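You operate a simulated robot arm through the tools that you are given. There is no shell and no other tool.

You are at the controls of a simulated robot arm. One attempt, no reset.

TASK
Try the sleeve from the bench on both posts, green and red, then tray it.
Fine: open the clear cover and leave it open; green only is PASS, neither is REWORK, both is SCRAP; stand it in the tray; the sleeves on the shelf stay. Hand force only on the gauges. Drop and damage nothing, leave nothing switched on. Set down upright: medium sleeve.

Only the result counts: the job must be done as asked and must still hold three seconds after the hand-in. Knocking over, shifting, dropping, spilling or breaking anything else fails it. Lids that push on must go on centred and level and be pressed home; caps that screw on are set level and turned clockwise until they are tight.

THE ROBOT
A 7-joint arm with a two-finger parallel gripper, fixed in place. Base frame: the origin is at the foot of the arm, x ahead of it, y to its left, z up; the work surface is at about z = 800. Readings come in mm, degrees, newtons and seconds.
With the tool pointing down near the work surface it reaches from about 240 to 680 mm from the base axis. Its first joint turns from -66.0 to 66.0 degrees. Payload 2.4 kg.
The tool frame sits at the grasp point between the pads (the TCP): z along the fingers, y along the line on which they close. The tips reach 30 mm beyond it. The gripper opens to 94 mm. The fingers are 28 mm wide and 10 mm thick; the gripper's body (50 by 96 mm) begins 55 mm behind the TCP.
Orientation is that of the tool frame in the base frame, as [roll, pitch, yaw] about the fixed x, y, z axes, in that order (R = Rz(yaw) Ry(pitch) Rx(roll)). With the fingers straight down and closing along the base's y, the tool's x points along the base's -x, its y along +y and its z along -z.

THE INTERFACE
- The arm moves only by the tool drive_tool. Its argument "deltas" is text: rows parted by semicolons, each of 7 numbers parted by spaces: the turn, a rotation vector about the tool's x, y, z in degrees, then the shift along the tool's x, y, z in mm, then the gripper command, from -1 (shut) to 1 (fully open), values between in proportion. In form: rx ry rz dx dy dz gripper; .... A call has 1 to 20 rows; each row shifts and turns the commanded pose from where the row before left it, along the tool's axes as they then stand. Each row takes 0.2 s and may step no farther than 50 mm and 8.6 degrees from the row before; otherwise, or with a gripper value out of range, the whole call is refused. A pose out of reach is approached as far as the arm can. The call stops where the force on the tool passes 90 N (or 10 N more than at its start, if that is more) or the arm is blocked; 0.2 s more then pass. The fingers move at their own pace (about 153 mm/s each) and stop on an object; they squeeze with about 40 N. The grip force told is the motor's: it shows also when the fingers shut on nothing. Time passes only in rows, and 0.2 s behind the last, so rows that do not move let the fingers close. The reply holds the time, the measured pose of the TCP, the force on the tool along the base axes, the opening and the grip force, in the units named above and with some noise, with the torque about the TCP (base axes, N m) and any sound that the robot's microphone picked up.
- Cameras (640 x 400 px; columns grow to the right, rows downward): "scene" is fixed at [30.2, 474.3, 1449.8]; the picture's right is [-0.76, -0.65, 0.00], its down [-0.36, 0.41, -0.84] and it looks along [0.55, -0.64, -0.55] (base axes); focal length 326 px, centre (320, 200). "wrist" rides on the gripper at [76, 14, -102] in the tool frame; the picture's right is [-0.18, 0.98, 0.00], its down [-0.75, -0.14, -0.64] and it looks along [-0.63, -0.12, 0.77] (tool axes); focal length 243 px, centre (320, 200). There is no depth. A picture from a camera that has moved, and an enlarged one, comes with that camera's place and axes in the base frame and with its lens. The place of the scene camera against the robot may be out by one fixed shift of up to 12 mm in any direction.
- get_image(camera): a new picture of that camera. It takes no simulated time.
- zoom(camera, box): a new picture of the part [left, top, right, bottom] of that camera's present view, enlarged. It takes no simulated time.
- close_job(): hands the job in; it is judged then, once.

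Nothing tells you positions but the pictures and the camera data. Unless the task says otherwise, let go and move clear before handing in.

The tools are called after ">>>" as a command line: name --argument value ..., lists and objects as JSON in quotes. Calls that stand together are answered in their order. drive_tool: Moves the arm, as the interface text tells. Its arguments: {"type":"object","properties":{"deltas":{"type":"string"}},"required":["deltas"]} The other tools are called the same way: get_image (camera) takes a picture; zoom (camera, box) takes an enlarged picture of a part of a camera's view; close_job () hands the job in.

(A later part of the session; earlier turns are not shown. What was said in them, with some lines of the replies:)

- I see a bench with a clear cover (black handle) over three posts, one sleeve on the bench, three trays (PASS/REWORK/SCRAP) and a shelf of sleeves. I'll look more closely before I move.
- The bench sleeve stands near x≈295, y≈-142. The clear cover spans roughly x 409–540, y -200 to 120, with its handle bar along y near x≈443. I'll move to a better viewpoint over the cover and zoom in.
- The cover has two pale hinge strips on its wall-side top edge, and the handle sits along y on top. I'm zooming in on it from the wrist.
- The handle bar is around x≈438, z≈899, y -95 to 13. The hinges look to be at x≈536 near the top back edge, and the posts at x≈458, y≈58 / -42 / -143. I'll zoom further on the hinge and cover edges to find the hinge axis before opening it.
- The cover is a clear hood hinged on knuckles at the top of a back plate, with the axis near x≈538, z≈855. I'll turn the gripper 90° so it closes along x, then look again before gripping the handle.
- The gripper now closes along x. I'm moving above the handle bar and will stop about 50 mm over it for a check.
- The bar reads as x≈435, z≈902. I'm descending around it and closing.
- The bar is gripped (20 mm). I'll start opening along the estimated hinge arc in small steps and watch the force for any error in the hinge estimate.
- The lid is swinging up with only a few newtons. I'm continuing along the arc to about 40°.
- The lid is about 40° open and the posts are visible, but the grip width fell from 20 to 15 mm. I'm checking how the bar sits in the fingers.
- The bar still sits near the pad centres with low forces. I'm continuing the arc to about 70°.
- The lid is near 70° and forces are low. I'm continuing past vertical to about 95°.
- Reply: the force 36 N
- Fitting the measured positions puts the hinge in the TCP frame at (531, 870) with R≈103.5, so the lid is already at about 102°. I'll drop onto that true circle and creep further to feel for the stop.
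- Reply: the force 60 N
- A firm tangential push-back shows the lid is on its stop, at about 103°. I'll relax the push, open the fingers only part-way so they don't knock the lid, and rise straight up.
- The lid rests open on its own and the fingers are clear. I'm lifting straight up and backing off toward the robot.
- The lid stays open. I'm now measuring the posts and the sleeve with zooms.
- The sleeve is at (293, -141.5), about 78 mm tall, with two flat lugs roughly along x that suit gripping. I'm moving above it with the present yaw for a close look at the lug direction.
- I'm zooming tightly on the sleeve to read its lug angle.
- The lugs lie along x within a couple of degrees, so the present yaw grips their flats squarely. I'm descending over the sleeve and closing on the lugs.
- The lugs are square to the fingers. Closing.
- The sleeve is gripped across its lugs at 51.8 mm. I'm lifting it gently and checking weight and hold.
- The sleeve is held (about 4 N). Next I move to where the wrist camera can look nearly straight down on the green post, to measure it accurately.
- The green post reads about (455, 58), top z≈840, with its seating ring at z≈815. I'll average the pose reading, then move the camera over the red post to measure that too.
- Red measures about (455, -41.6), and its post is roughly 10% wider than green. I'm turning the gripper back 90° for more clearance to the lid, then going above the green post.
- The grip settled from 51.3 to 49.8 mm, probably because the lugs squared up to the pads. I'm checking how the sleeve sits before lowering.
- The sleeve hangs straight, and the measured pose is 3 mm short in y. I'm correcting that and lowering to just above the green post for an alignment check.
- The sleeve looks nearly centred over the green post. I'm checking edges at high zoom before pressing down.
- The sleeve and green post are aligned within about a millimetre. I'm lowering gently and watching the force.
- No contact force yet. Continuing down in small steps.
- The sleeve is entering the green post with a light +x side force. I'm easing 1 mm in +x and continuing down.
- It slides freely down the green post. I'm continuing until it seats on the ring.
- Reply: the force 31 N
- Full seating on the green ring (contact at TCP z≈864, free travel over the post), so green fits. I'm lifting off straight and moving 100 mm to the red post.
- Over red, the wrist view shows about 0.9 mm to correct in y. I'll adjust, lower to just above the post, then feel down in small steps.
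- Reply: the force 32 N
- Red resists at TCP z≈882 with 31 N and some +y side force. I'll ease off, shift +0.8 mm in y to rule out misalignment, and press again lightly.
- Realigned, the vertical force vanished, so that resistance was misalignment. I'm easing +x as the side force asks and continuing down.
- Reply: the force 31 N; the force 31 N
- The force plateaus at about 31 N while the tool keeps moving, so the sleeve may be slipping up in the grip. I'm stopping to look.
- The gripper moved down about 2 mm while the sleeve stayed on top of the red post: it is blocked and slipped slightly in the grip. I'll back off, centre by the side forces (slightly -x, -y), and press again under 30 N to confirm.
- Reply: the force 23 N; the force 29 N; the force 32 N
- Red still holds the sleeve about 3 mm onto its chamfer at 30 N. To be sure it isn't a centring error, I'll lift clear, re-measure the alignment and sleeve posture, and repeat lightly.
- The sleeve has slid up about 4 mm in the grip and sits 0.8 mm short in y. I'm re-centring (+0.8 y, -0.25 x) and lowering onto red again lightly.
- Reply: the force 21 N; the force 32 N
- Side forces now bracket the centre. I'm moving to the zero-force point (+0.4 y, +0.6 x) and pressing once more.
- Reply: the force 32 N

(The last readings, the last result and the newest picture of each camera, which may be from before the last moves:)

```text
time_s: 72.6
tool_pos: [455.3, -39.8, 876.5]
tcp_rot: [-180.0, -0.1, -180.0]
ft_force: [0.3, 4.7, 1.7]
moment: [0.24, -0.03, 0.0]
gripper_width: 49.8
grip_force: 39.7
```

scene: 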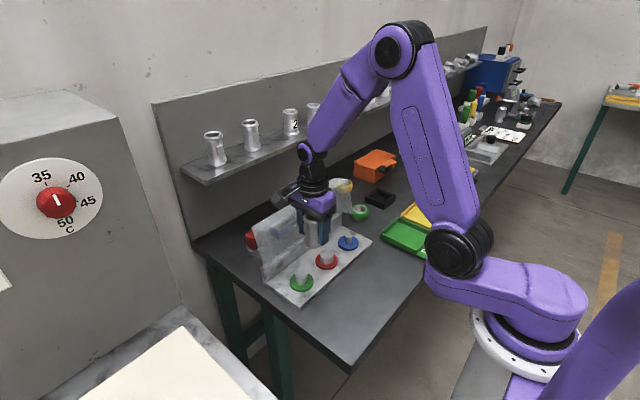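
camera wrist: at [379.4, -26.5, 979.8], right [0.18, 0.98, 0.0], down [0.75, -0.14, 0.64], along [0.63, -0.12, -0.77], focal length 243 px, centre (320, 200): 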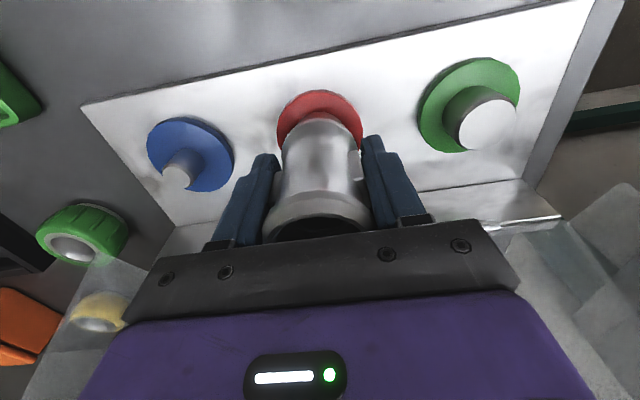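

>>> drive_tool --deltas "0 0 0 0 0.3 0 -1; 0 0 0 0 0 0 -1; 0 0 0 0 0 0 -1; 0 0 0 0 0 0 -1"

>>> drive_tool --deltas "0 0 0 0 0 0.6 -1; 0 0 0 0 0 0 -1; 0 0 0 0 0 0 -1"

>>> drive_tool --deltas "0 0 0 0 0 0.5 -1; 0 0 0 0 0 0 -1; 0 0 0 0 0 0 -1"

```text
time_s: 73.6
tool_pos: [455.2, -40.1, 876.1]
tcp_rot: [180.0, 0.0, -180.0]
ft_force: [-4.5, -1.4, 8.6]
moment: [-0.01, 0.22, 0.02]
gripper_width: 49.6
grip_force: 40.1
```

```text
time_s: 74.4
tool_pos: [454.7, -39.2, 876.7]
tcp_rot: [-179.9, 0.0, -180.0]
ft_force: [-8.4, -6.2, 16.7]
moment: [-0.24, 0.31, 0.02]
gripper_width: 49.8
grip_force: 39.9
```

```text
time_s: 75.2
tool_pos: [455.4, -39.9, 875.7]
tcp_rot: [179.9, 0.1, -180.0]
ft_force: [-9.1, -7.3, 29.3]
moment: [-0.33, 0.38, -0.01]
gripper_width: 49.9
grip_force: 39.9
```

The side force has now crossed zero in both axes and red still blocks the sleeve at the same depth. One last nudge to centre under light load as confirmation.

>>> drive_tool --deltas "0 0 0 0.3 -0.2 -0.3 -1; 0 0 0 0 0 0 -1; 0 0 0 0 0 0 -1; 0 0 0 0 0 0 -1"

>>> drive_tool --deltas "0 0 0 0.15 -0.1 0 -1; 0 0 0 0 0 0 -1; 0 0 0 0 0 0 -1; 0 0 0 0 0 0 -1"

>>> zoom --camera "scene" --box '[305, 235, 350, 275]'

```text
time_s: 76.2
tool_pos: [456.0, -39.9, 875.9]
tcp_rot: [180.0, 0.2, -179.8]
ft_force: [0.5, -5.1, 11.7]
moment: [-0.25, -0.02, -0.01]
gripper_width: 49.7
grip_force: 40.3
```

```text
time_s: 77.2
tool_pos: [455.3, -38.4, 877.7]
tcp_rot: [-180.0, 0.0, -179.8]
ft_force: [2.4, -2.5, 1.0]
moment: [-0.15, -0.11, 0.01]
gripper_width: 49.8
grip_force: 40.4
```

```text
10.00 times, centred on (328, 255) of scene
camera zoom: at [30.3, 474.2, 1449.8], right [-0.76, -0.65, 0.0], down [-0.36, 0.41, -0.84], along [0.55, -0.64, -0.55], focal length 3258 px, centre (245, -350)
```

zoom: 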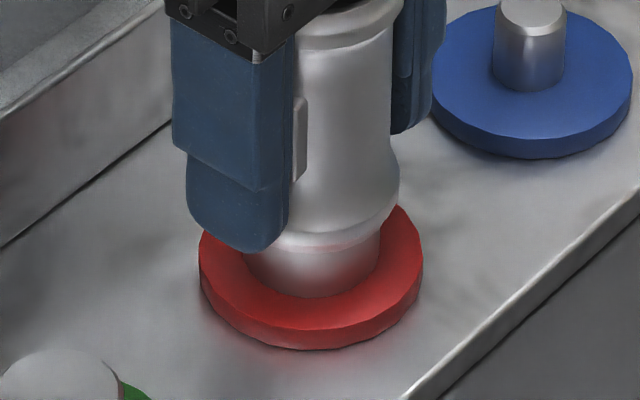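

Centred now (about 2.5 N sideways, 1 N vertical). I'm pressing straight down in 0.4 mm increments from here.

>>> drive_tool --deltas "0 0 0 0 -0.1 0.4 -1; 0 0 0 0 0 0 -1; 0 0 0 0 0 0 -1"

>>> drive_tool --deltas "0 0 0 0 0 0.4 -1; 0 0 0 0 0 0 -1; 0 0 0 0 0 0 -1"

>>> drive_tool --deltas "0 0 0 0 0 0.4 -1; 0 0 0 0 0 0 -1; 0 0 0 0 0 0 -1"

```text
time_s: 78.0
tool_pos: [455.7, -40.5, 876.4]
tcp_rot: [-180.0, 0.0, -180.0]
ft_force: [-1.5, 1.2, 4.3]
moment: [0.01, 0.0, 0.01]
gripper_width: 49.9
grip_force: 39.9
```

```text
time_s: 78.8
tool_pos: [455.2, -40.8, 875.9]
tcp_rot: [180.0, 0.0, 180.0]
ft_force: [-5.7, 1.3, 24.6]
moment: [0.01, 0.19, -0.01]
gripper_width: 49.8
grip_force: 40.3
```

```text
time_s: 79.6
tool_pos: [454.7, -39.3, 875.2]
tcp_rot: [-179.9, 0.1, 180.0]
ft_force: [-3.6, -2.3, 29.2]
moment: [-0.06, 0.16, 0.05]
gripper_width: 49.9
grip_force: 39.5
```

Red is blocked even when centred with almost no side force, so it's green only: PASS. I'm lifting off and carrying the sleeve toward the green PASS tray (centre about x 344, y -292), stopping above for a look.

>>> drive_tool --deltas "0 0 0 0 0 -2 -1; 0 0 0 0 0 -6 -1; 0 0 0 0 0 -12 -1; 0 0 0 0 0 -25 -1; 0 0 0 0 0 -30 -1; 0 0 0 0 0 -35 -1; 0 0 0 0 0 0 -1"

>>> drive_tool --deltas "0 0 0 10 -20 0 -1; 0 0 0 14 -32 0 -1; 0 0 0 14 -32 0 -1; 0 0 0 14 -32 0 -1; 0 0 0 14 -32 0 -1; 0 0 0 14 -32 0 -1; 0 0 0 14 -32 0 -1; 0 0 0 14 -26 0 -1; 0 0 0 3 -14 0 -1; 0 0 0 0 0 0 -1; 0 0 0 0 0 0 -1"

>>> get_image --camera "wrist"

>>> get_image --camera "scene"

```text
time_s: 81.2
tool_pos: [455.6, -36.4, 985.4]
tcp_rot: [179.9, 0.0, 180.0]
ft_force: [-0.2, -0.5, -4.7]
moment: [-0.04, -0.01, 0.01]
gripper_width: 50.0
grip_force: 40.1
```

```text
time_s: 83.6
tool_pos: [345.0, -291.6, 986.4]
tcp_rot: [-180.0, -0.1, 180.0]
ft_force: [-0.1, -0.8, -3.2]
moment: [-0.02, 0.02, -0.01]
gripper_width: 49.6
grip_force: 40.3
```

```text
taken
camera wrist: at [269.1, -278.1, 1088.4], right [0.18, 0.98, 0.0], down [0.75, -0.14, 0.64], along [0.63, -0.12, -0.77], focal length 243 px, centre (320, 200)
```

wrist: 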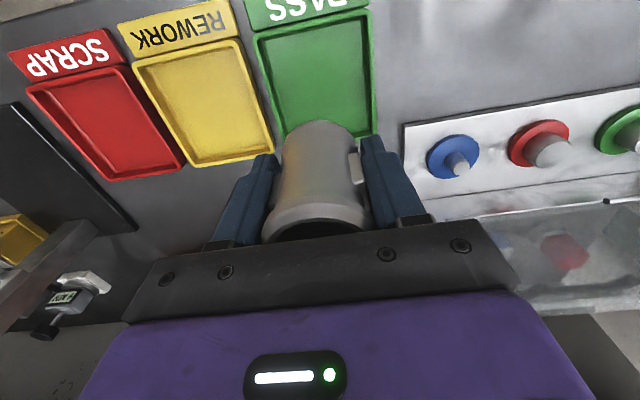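

```text
taken
```

scene: 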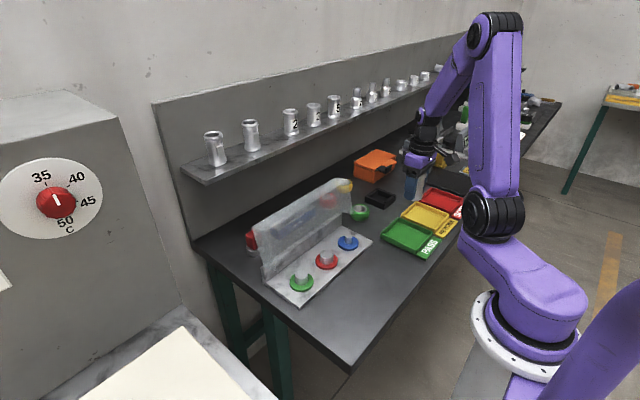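

The sleeve is above the PASS tray area. I'm measuring the tray before lowering.

>>> zoom --camera "wrist" --box '[220, 0, 420, 150]'

>>> zoom --camera "scene" --box '[370, 140, 470, 270]'

```text
2.67 times, centred on (320, 75) of wrist
camera zoom: at [269.1, -278.1, 1088.4], right [0.18, 0.98, 0.0], down [0.75, -0.14, 0.64], along [0.63, -0.12, -0.77], focal length 647 px, centre (320, 533)
```

zoom: 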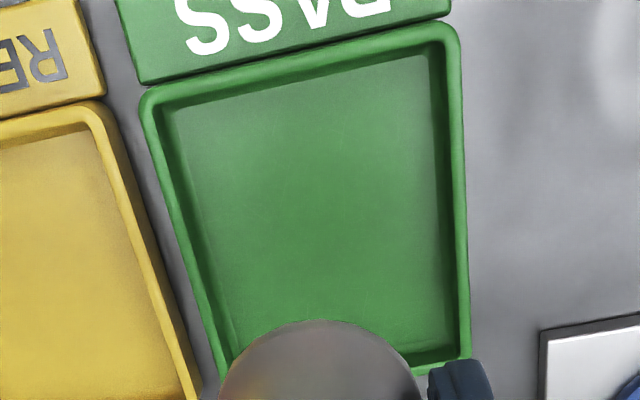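

```text
3.08 times, centred on (420, 205) of scene
camera zoom: at [30.2, 474.3, 1449.8], right [-0.76, -0.65, 0.0], down [-0.36, 0.41, -0.84], along [0.55, -0.64, -0.55], focal length 1003 px, centre (12, 185)
```

zoom: 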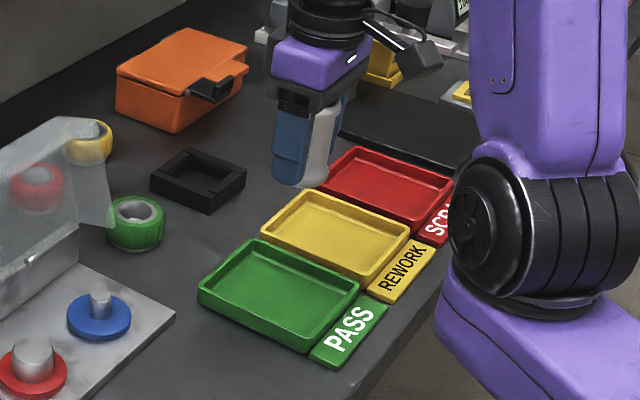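

The tray floor spans about x 292–403, y -335 to -242. I'm shifting to its centre and lowering to just above the floor.

>>> drive_tool --deltas "0 0 0 -1 3.5 0 -1; 0 0 0 0 0 30 -1; 0 0 0 0 0 30 -1; 0 0 0 0 0 30 -1; 0 0 0 0 0 25 -1; 0 0 0 0 0 0 -1; 0 0 0 0 0 0 -1"

>>> zoom --camera "scene" --box '[370, 170, 460, 270]'

>>> get_image --camera "wrist"

```text
time_s: 85.2
tool_pos: [348.4, -288.8, 870.8]
tcp_rot: [180.0, -0.1, 179.9]
ft_force: [0.5, 0.6, -3.5]
moment: [0.0, 0.0, 0.02]
gripper_width: 49.9
grip_force: 39.9
```

```text
4.00 times, centred on (415, 220) of scene
camera zoom: at [30.2, 474.3, 1449.8], right [-0.76, -0.65, 0.0], down [-0.36, 0.41, -0.84], along [0.55, -0.64, -0.55], focal length 1303 px, centre (-60, 120)
```

zoom: 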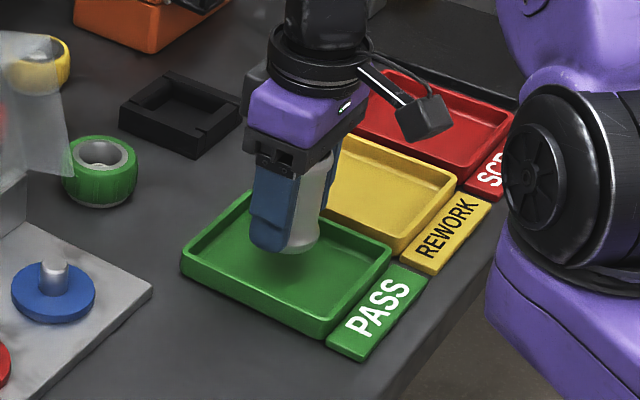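

```text
taken
camera wrist: at [271.9, -275.3, 973.5], right [0.18, 0.98, 0.0], down [0.75, -0.14, 0.64], along [0.63, -0.12, -0.77], focal length 243 px, centre (320, 200)
```

wrist: 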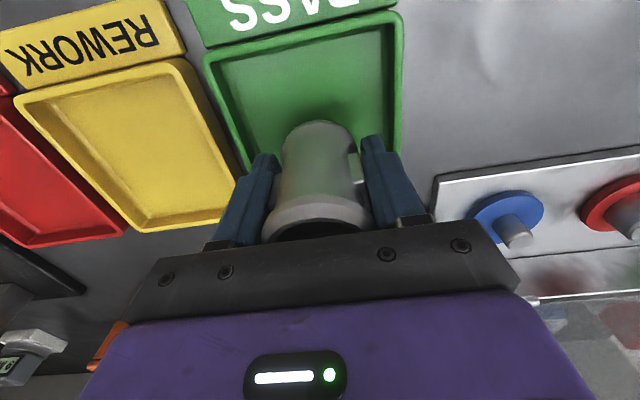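

The sleeve is centred over the tray. I'm lowering in small steps until it touches the floor.

>>> drive_tool --deltas "0 0 0 0 0 8 -1; 0 0 0 0 0 6 -1; 0 0 0 0 0 0 -1"

>>> drive_tool --deltas "0 0 0 0 0 4 -1; 0 0 0 0 0 0 -1"

>>> drive_tool --deltas "0 0 0 0 0 3 -1; 0 0 0 0 0 0 -1"

>>> drive_tool --deltas "0 0 0 0 0 2 -1; 0 0 0 0 0 0 -1"

```text
time_s: 86.0
tool_pos: [347.7, -288.6, 856.3]
tcp_rot: [-180.0, 0.1, -180.0]
ft_force: [0.1, -0.4, -4.2]
moment: [0.03, -0.01, 0.0]
gripper_width: 49.9
grip_force: 39.4
```

```text
time_s: 86.6
tool_pos: [345.9, -288.3, 852.5]
tcp_rot: [-180.0, 0.0, 179.9]
ft_force: [0.0, -0.4, -3.1]
moment: [0.03, 0.0, 0.01]
gripper_width: 49.8
grip_force: 40.2
```

```text
time_s: 87.2
tool_pos: [347.1, -287.6, 849.7]
tcp_rot: [-180.0, -0.1, -180.0]
ft_force: [0.0, 0.1, -4.1]
moment: [-0.01, -0.01, 0.02]
gripper_width: 49.8
grip_force: 39.6
```

```text
time_s: 87.8
tool_pos: [347.0, -287.8, 846.8]
tcp_rot: [-179.9, 0.1, -180.0]
ft_force: [0.2, -0.2, -4.1]
moment: [0.02, -0.02, -0.01]
gripper_width: 49.6
grip_force: 39.6
```

>>> drive_tool --deltas "0 0 0 0 0 1.5 -1; 0 0 0 0 0 0 -1"

>>> drive_tool --deltas "0 0 0 0 0 1 -1; 0 0 0 0 0 0 -1"

>>> zoom --camera "scene" --box '[390, 190, 440, 260]'

```text
time_s: 88.4
tool_pos: [345.7, -288.2, 845.0]
tcp_rot: [-180.0, 0.0, -180.0]
ft_force: [0.1, -0.6, -4.5]
moment: [0.02, -0.03, 0.0]
gripper_width: 50.0
grip_force: 40.1
```

```text
time_s: 89.0
tool_pos: [346.3, -288.3, 845.7]
tcp_rot: [-180.0, 0.1, -180.0]
ft_force: [-0.6, 0.0, -4.7]
moment: [0.02, 0.02, 0.0]
gripper_width: 49.6
grip_force: 39.9
```

```text
5.71 times, centred on (415, 225) of scene
camera zoom: at [30.2, 474.3, 1449.8], right [-0.76, -0.65, 0.0], down [-0.36, 0.41, -0.84], along [0.55, -0.64, -0.55], focal length 1862 px, centre (-223, 57)
```

zoom: 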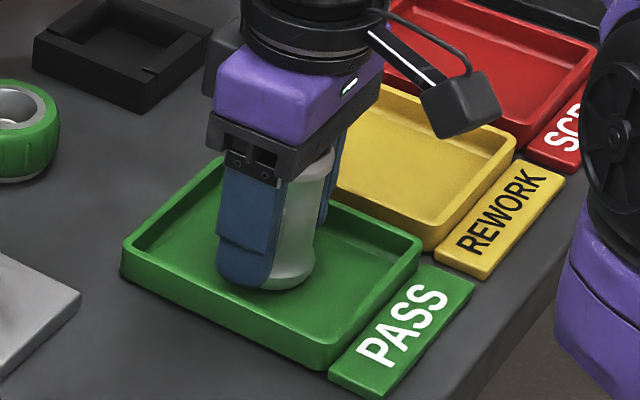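

>>> drive_tool --deltas "0 0 0 0 0 1 -1; 0 0 0 0 0 0 -1"

>>> drive_tool --deltas "0 0 0 0 0 1 -1; 0 0 0 0 0 0 -1"

>>> drive_tool --deltas "0 0 0 0 0 1 -1; 0 0 0 0 0 0 -1"

```text
time_s: 89.6
tool_pos: [346.5, -288.9, 844.9]
tcp_rot: [-180.0, 0.1, 179.9]
ft_force: [0.5, -0.2, -2.6]
moment: [-0.02, 0.02, -0.01]
gripper_width: 49.8
grip_force: 40.5
```

```text
time_s: 90.2
tool_pos: [347.3, -288.8, 843.5]
tcp_rot: [-180.0, -0.1, -180.0]
ft_force: [0.1, 0.4, -3.6]
moment: [0.03, -0.01, 0.01]
gripper_width: 49.6
grip_force: 39.8
```

```text
time_s: 90.8
tool_pos: [345.4, -288.7, 842.6]
tcp_rot: [179.9, 0.0, -180.0]
ft_force: [-4.7, 3.5, 17.2]
moment: [0.11, -0.28, 0.04]
gripper_width: 49.7
grip_force: 40.0
```

The sleeve has touched down. I'm relieving the load slightly and opening the fingers only enough to clear the lugs within the tray.

>>> drive_tool --deltas "0 0 0 0 0 -0.5 -1; 0 0 0 0 0 0 -1"

>>> drive_tool --deltas "0 0 0 0 0 0 0.09; 0 0 0 0 0 0 0.13; 0 0 0 0 0 0 0.18; 0 0 0 0 0 0 0.25; 0 0 0 0 0 0 0.28; 0 0 0 0 0 0 0.28"

>>> zoom --camera "wrist" --box '[200, 60, 440, 250]'

>>> zoom --camera "scene" --box '[390, 190, 440, 260]'

```text
time_s: 91.4
tool_pos: [345.8, -288.1, 843.3]
tcp_rot: [-179.9, 0.1, -180.0]
ft_force: [-1.5, 0.1, 6.9]
moment: [0.08, -0.13, 0.0]
gripper_width: 49.9
grip_force: 39.9
```

```text
time_s: 92.8
tool_pos: [345.4, -287.5, 842.7]
tcp_rot: [180.0, 0.0, -180.0]
ft_force: [1.0, -0.2, 0.0]
moment: [-0.02, 0.0, -0.03]
gripper_width: 60.3
grip_force: 0.0
```

```text
2.11 times, centred on (320, 155) of wrist
camera zoom: at [269.5, -274.8, 944.6], right [0.18, 0.98, 0.0], down [0.75, -0.14, 0.64], along [0.63, -0.12, -0.77], focal length 511 px, centre (320, 295)
```

zoom: 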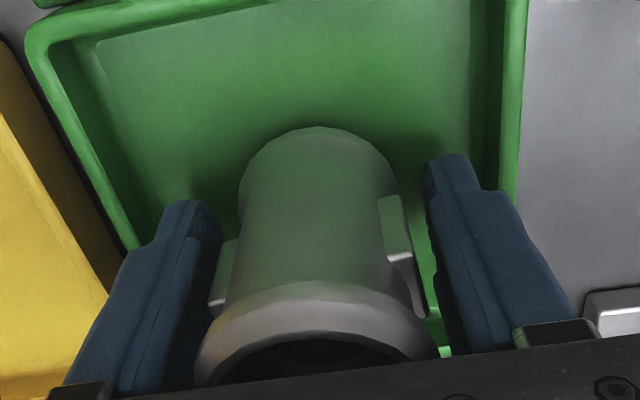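

```text
5.71 times, centred on (415, 225) of scene
camera zoom: at [30.2, 474.3, 1449.8], right [-0.76, -0.65, 0.0], down [-0.36, 0.41, -0.84], along [0.55, -0.64, -0.55], focal length 1862 px, centre (-223, 57)
```

zoom: 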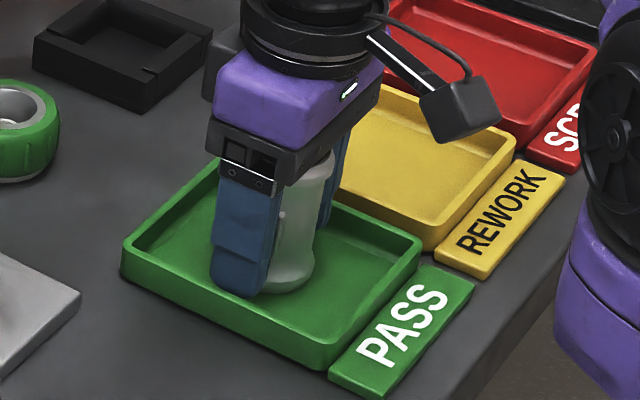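

The fingers are clear of both lugs and the sleeve stands in the tray. I'm rising straight up.

>>> drive_tool --deltas "0 0 0 0 0 -5 0.28; 0 0 0 0 0 -10 0.28; 0 0 0 0 0 -20 0.28; 0 0 0 0 0 -30 0.28; 0 0 0 0 0 -40 0.28; 0 0 0 0 0 -40 0.28; 0 0 0 0 0 0 0.28"

>>> get_image --camera "scene"

>>> zoom --camera "scene" --box '[380, 180, 450, 265]'

>>> get_image --camera "wrist"

```text
time_s: 94.4
tool_pos: [346.7, -288.3, 987.3]
tcp_rot: [-180.0, 0.0, 180.0]
ft_force: [-0.9, -0.5, -0.6]
moment: [-0.01, -0.02, 0.03]
gripper_width: 60.1
grip_force: 0.0
```

```text
taken
```

scene: 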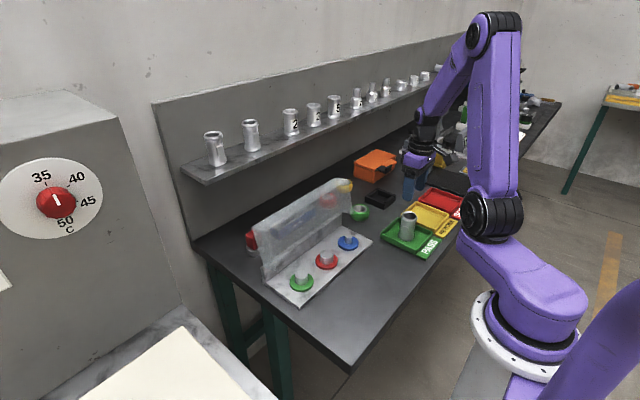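

```text
4.71 times, centred on (415, 222) of scene
camera zoom: at [30.2, 474.3, 1449.8], right [-0.76, -0.65, 0.0], down [-0.36, 0.41, -0.84], along [0.55, -0.64, -0.55], focal length 1533 px, centre (-127, 94)
```

zoom: 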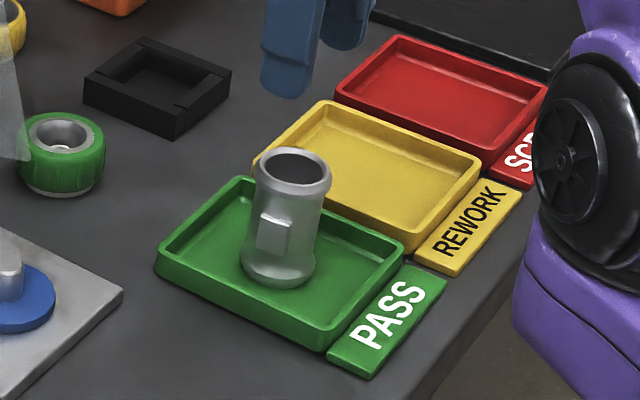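

```text
taken
camera wrist: at [270.4, -275.2, 1089.6], right [0.18, 0.98, 0.0], down [0.75, -0.14, 0.64], along [0.63, -0.12, -0.77], focal length 243 px, centre (320, 200)
```

wrist: 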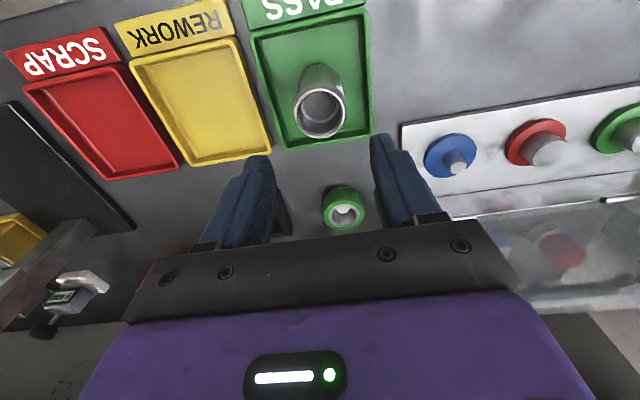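

The sleeve stands upright in the green PASS tray, the cover is still open, and the shelf and bench items are unmoved. One last check of the cover and shelf before handing in.

>>> drive_tool --deltas "0 0 0 0 0 -30 0.28; 0 0 0 0 0 0 0.28; 0 0 0 0 0 0 0.28; 0 0 0 0 0 0 0.28; 0 0 0 0 0 0 0.28"

>>> zoom --camera "scene" --box '[235, 160, 395, 310]'

>>> zoom --camera "scene" --box '[180, 60, 440, 200]'

```text
time_s: 95.6
tool_pos: [346.6, -288.3, 1017.6]
tcp_rot: [-180.0, -0.1, -180.0]
ft_force: [0.6, 0.4, -0.1]
moment: [0.03, 0.04, 0.0]
gripper_width: 60.2
grip_force: 0.0
```

```text
2.67 times, centred on (315, 235) of scene
camera zoom: at [30.2, 474.3, 1449.8], right [-0.76, -0.65, 0.0], down [-0.36, 0.41, -0.84], along [0.55, -0.64, -0.55], focal length 869 px, centre (333, 107)
```

zoom: 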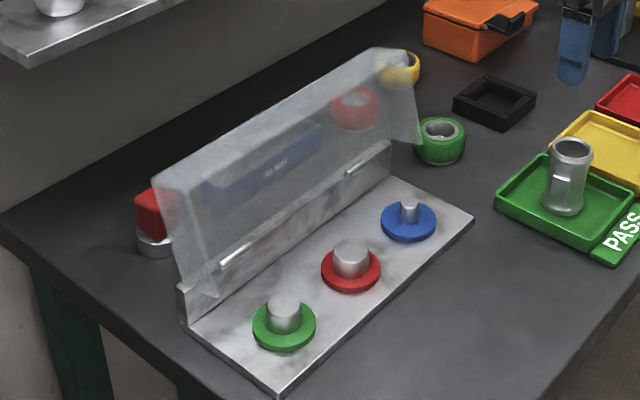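

```text
2.46 times, centred on (310, 130) of scene
camera zoom: at [30.2, 474.3, 1449.8], right [-0.76, -0.65, 0.0], down [-0.36, 0.41, -0.84], along [0.55, -0.64, -0.55], focal length 802 px, centre (345, 372)
```

zoom: 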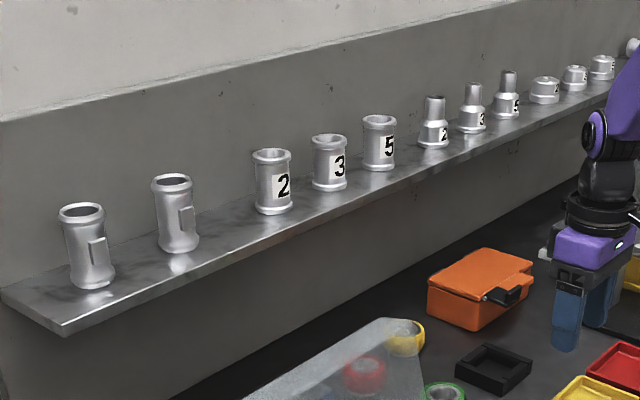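

The cover is open, the sleeve stands in the PASS tray, the shelf is untouched and the gripper is clear. I'm handing in the job.

>>> close_job

```text
The job is handed in.
```

The sleeve fits the green post only, so it is standing upright in the green PASS tray, and the job is handed in.

- **Cover:** it is open against its stop, a little past vertical, and stayed there by itself.
- **Green post:** the sleeve slid freely all the way down to the green ring.
- **Red post:** it stopped about 3–4 mm onto the post. I re-centred it several times and pressed with up to about 31 N, and it still would not go on. My first contact on red was partly misaligned, so the verdict rests on the later presses, when it was centred.
- **Grip:** the sleeve slid up about 4 mm in the fingers while I pressed on red. It was not dropped.
- **Everything else:** the shelf sleeves and the other bench items look unmoved in the last pictures. I switched nothing on.
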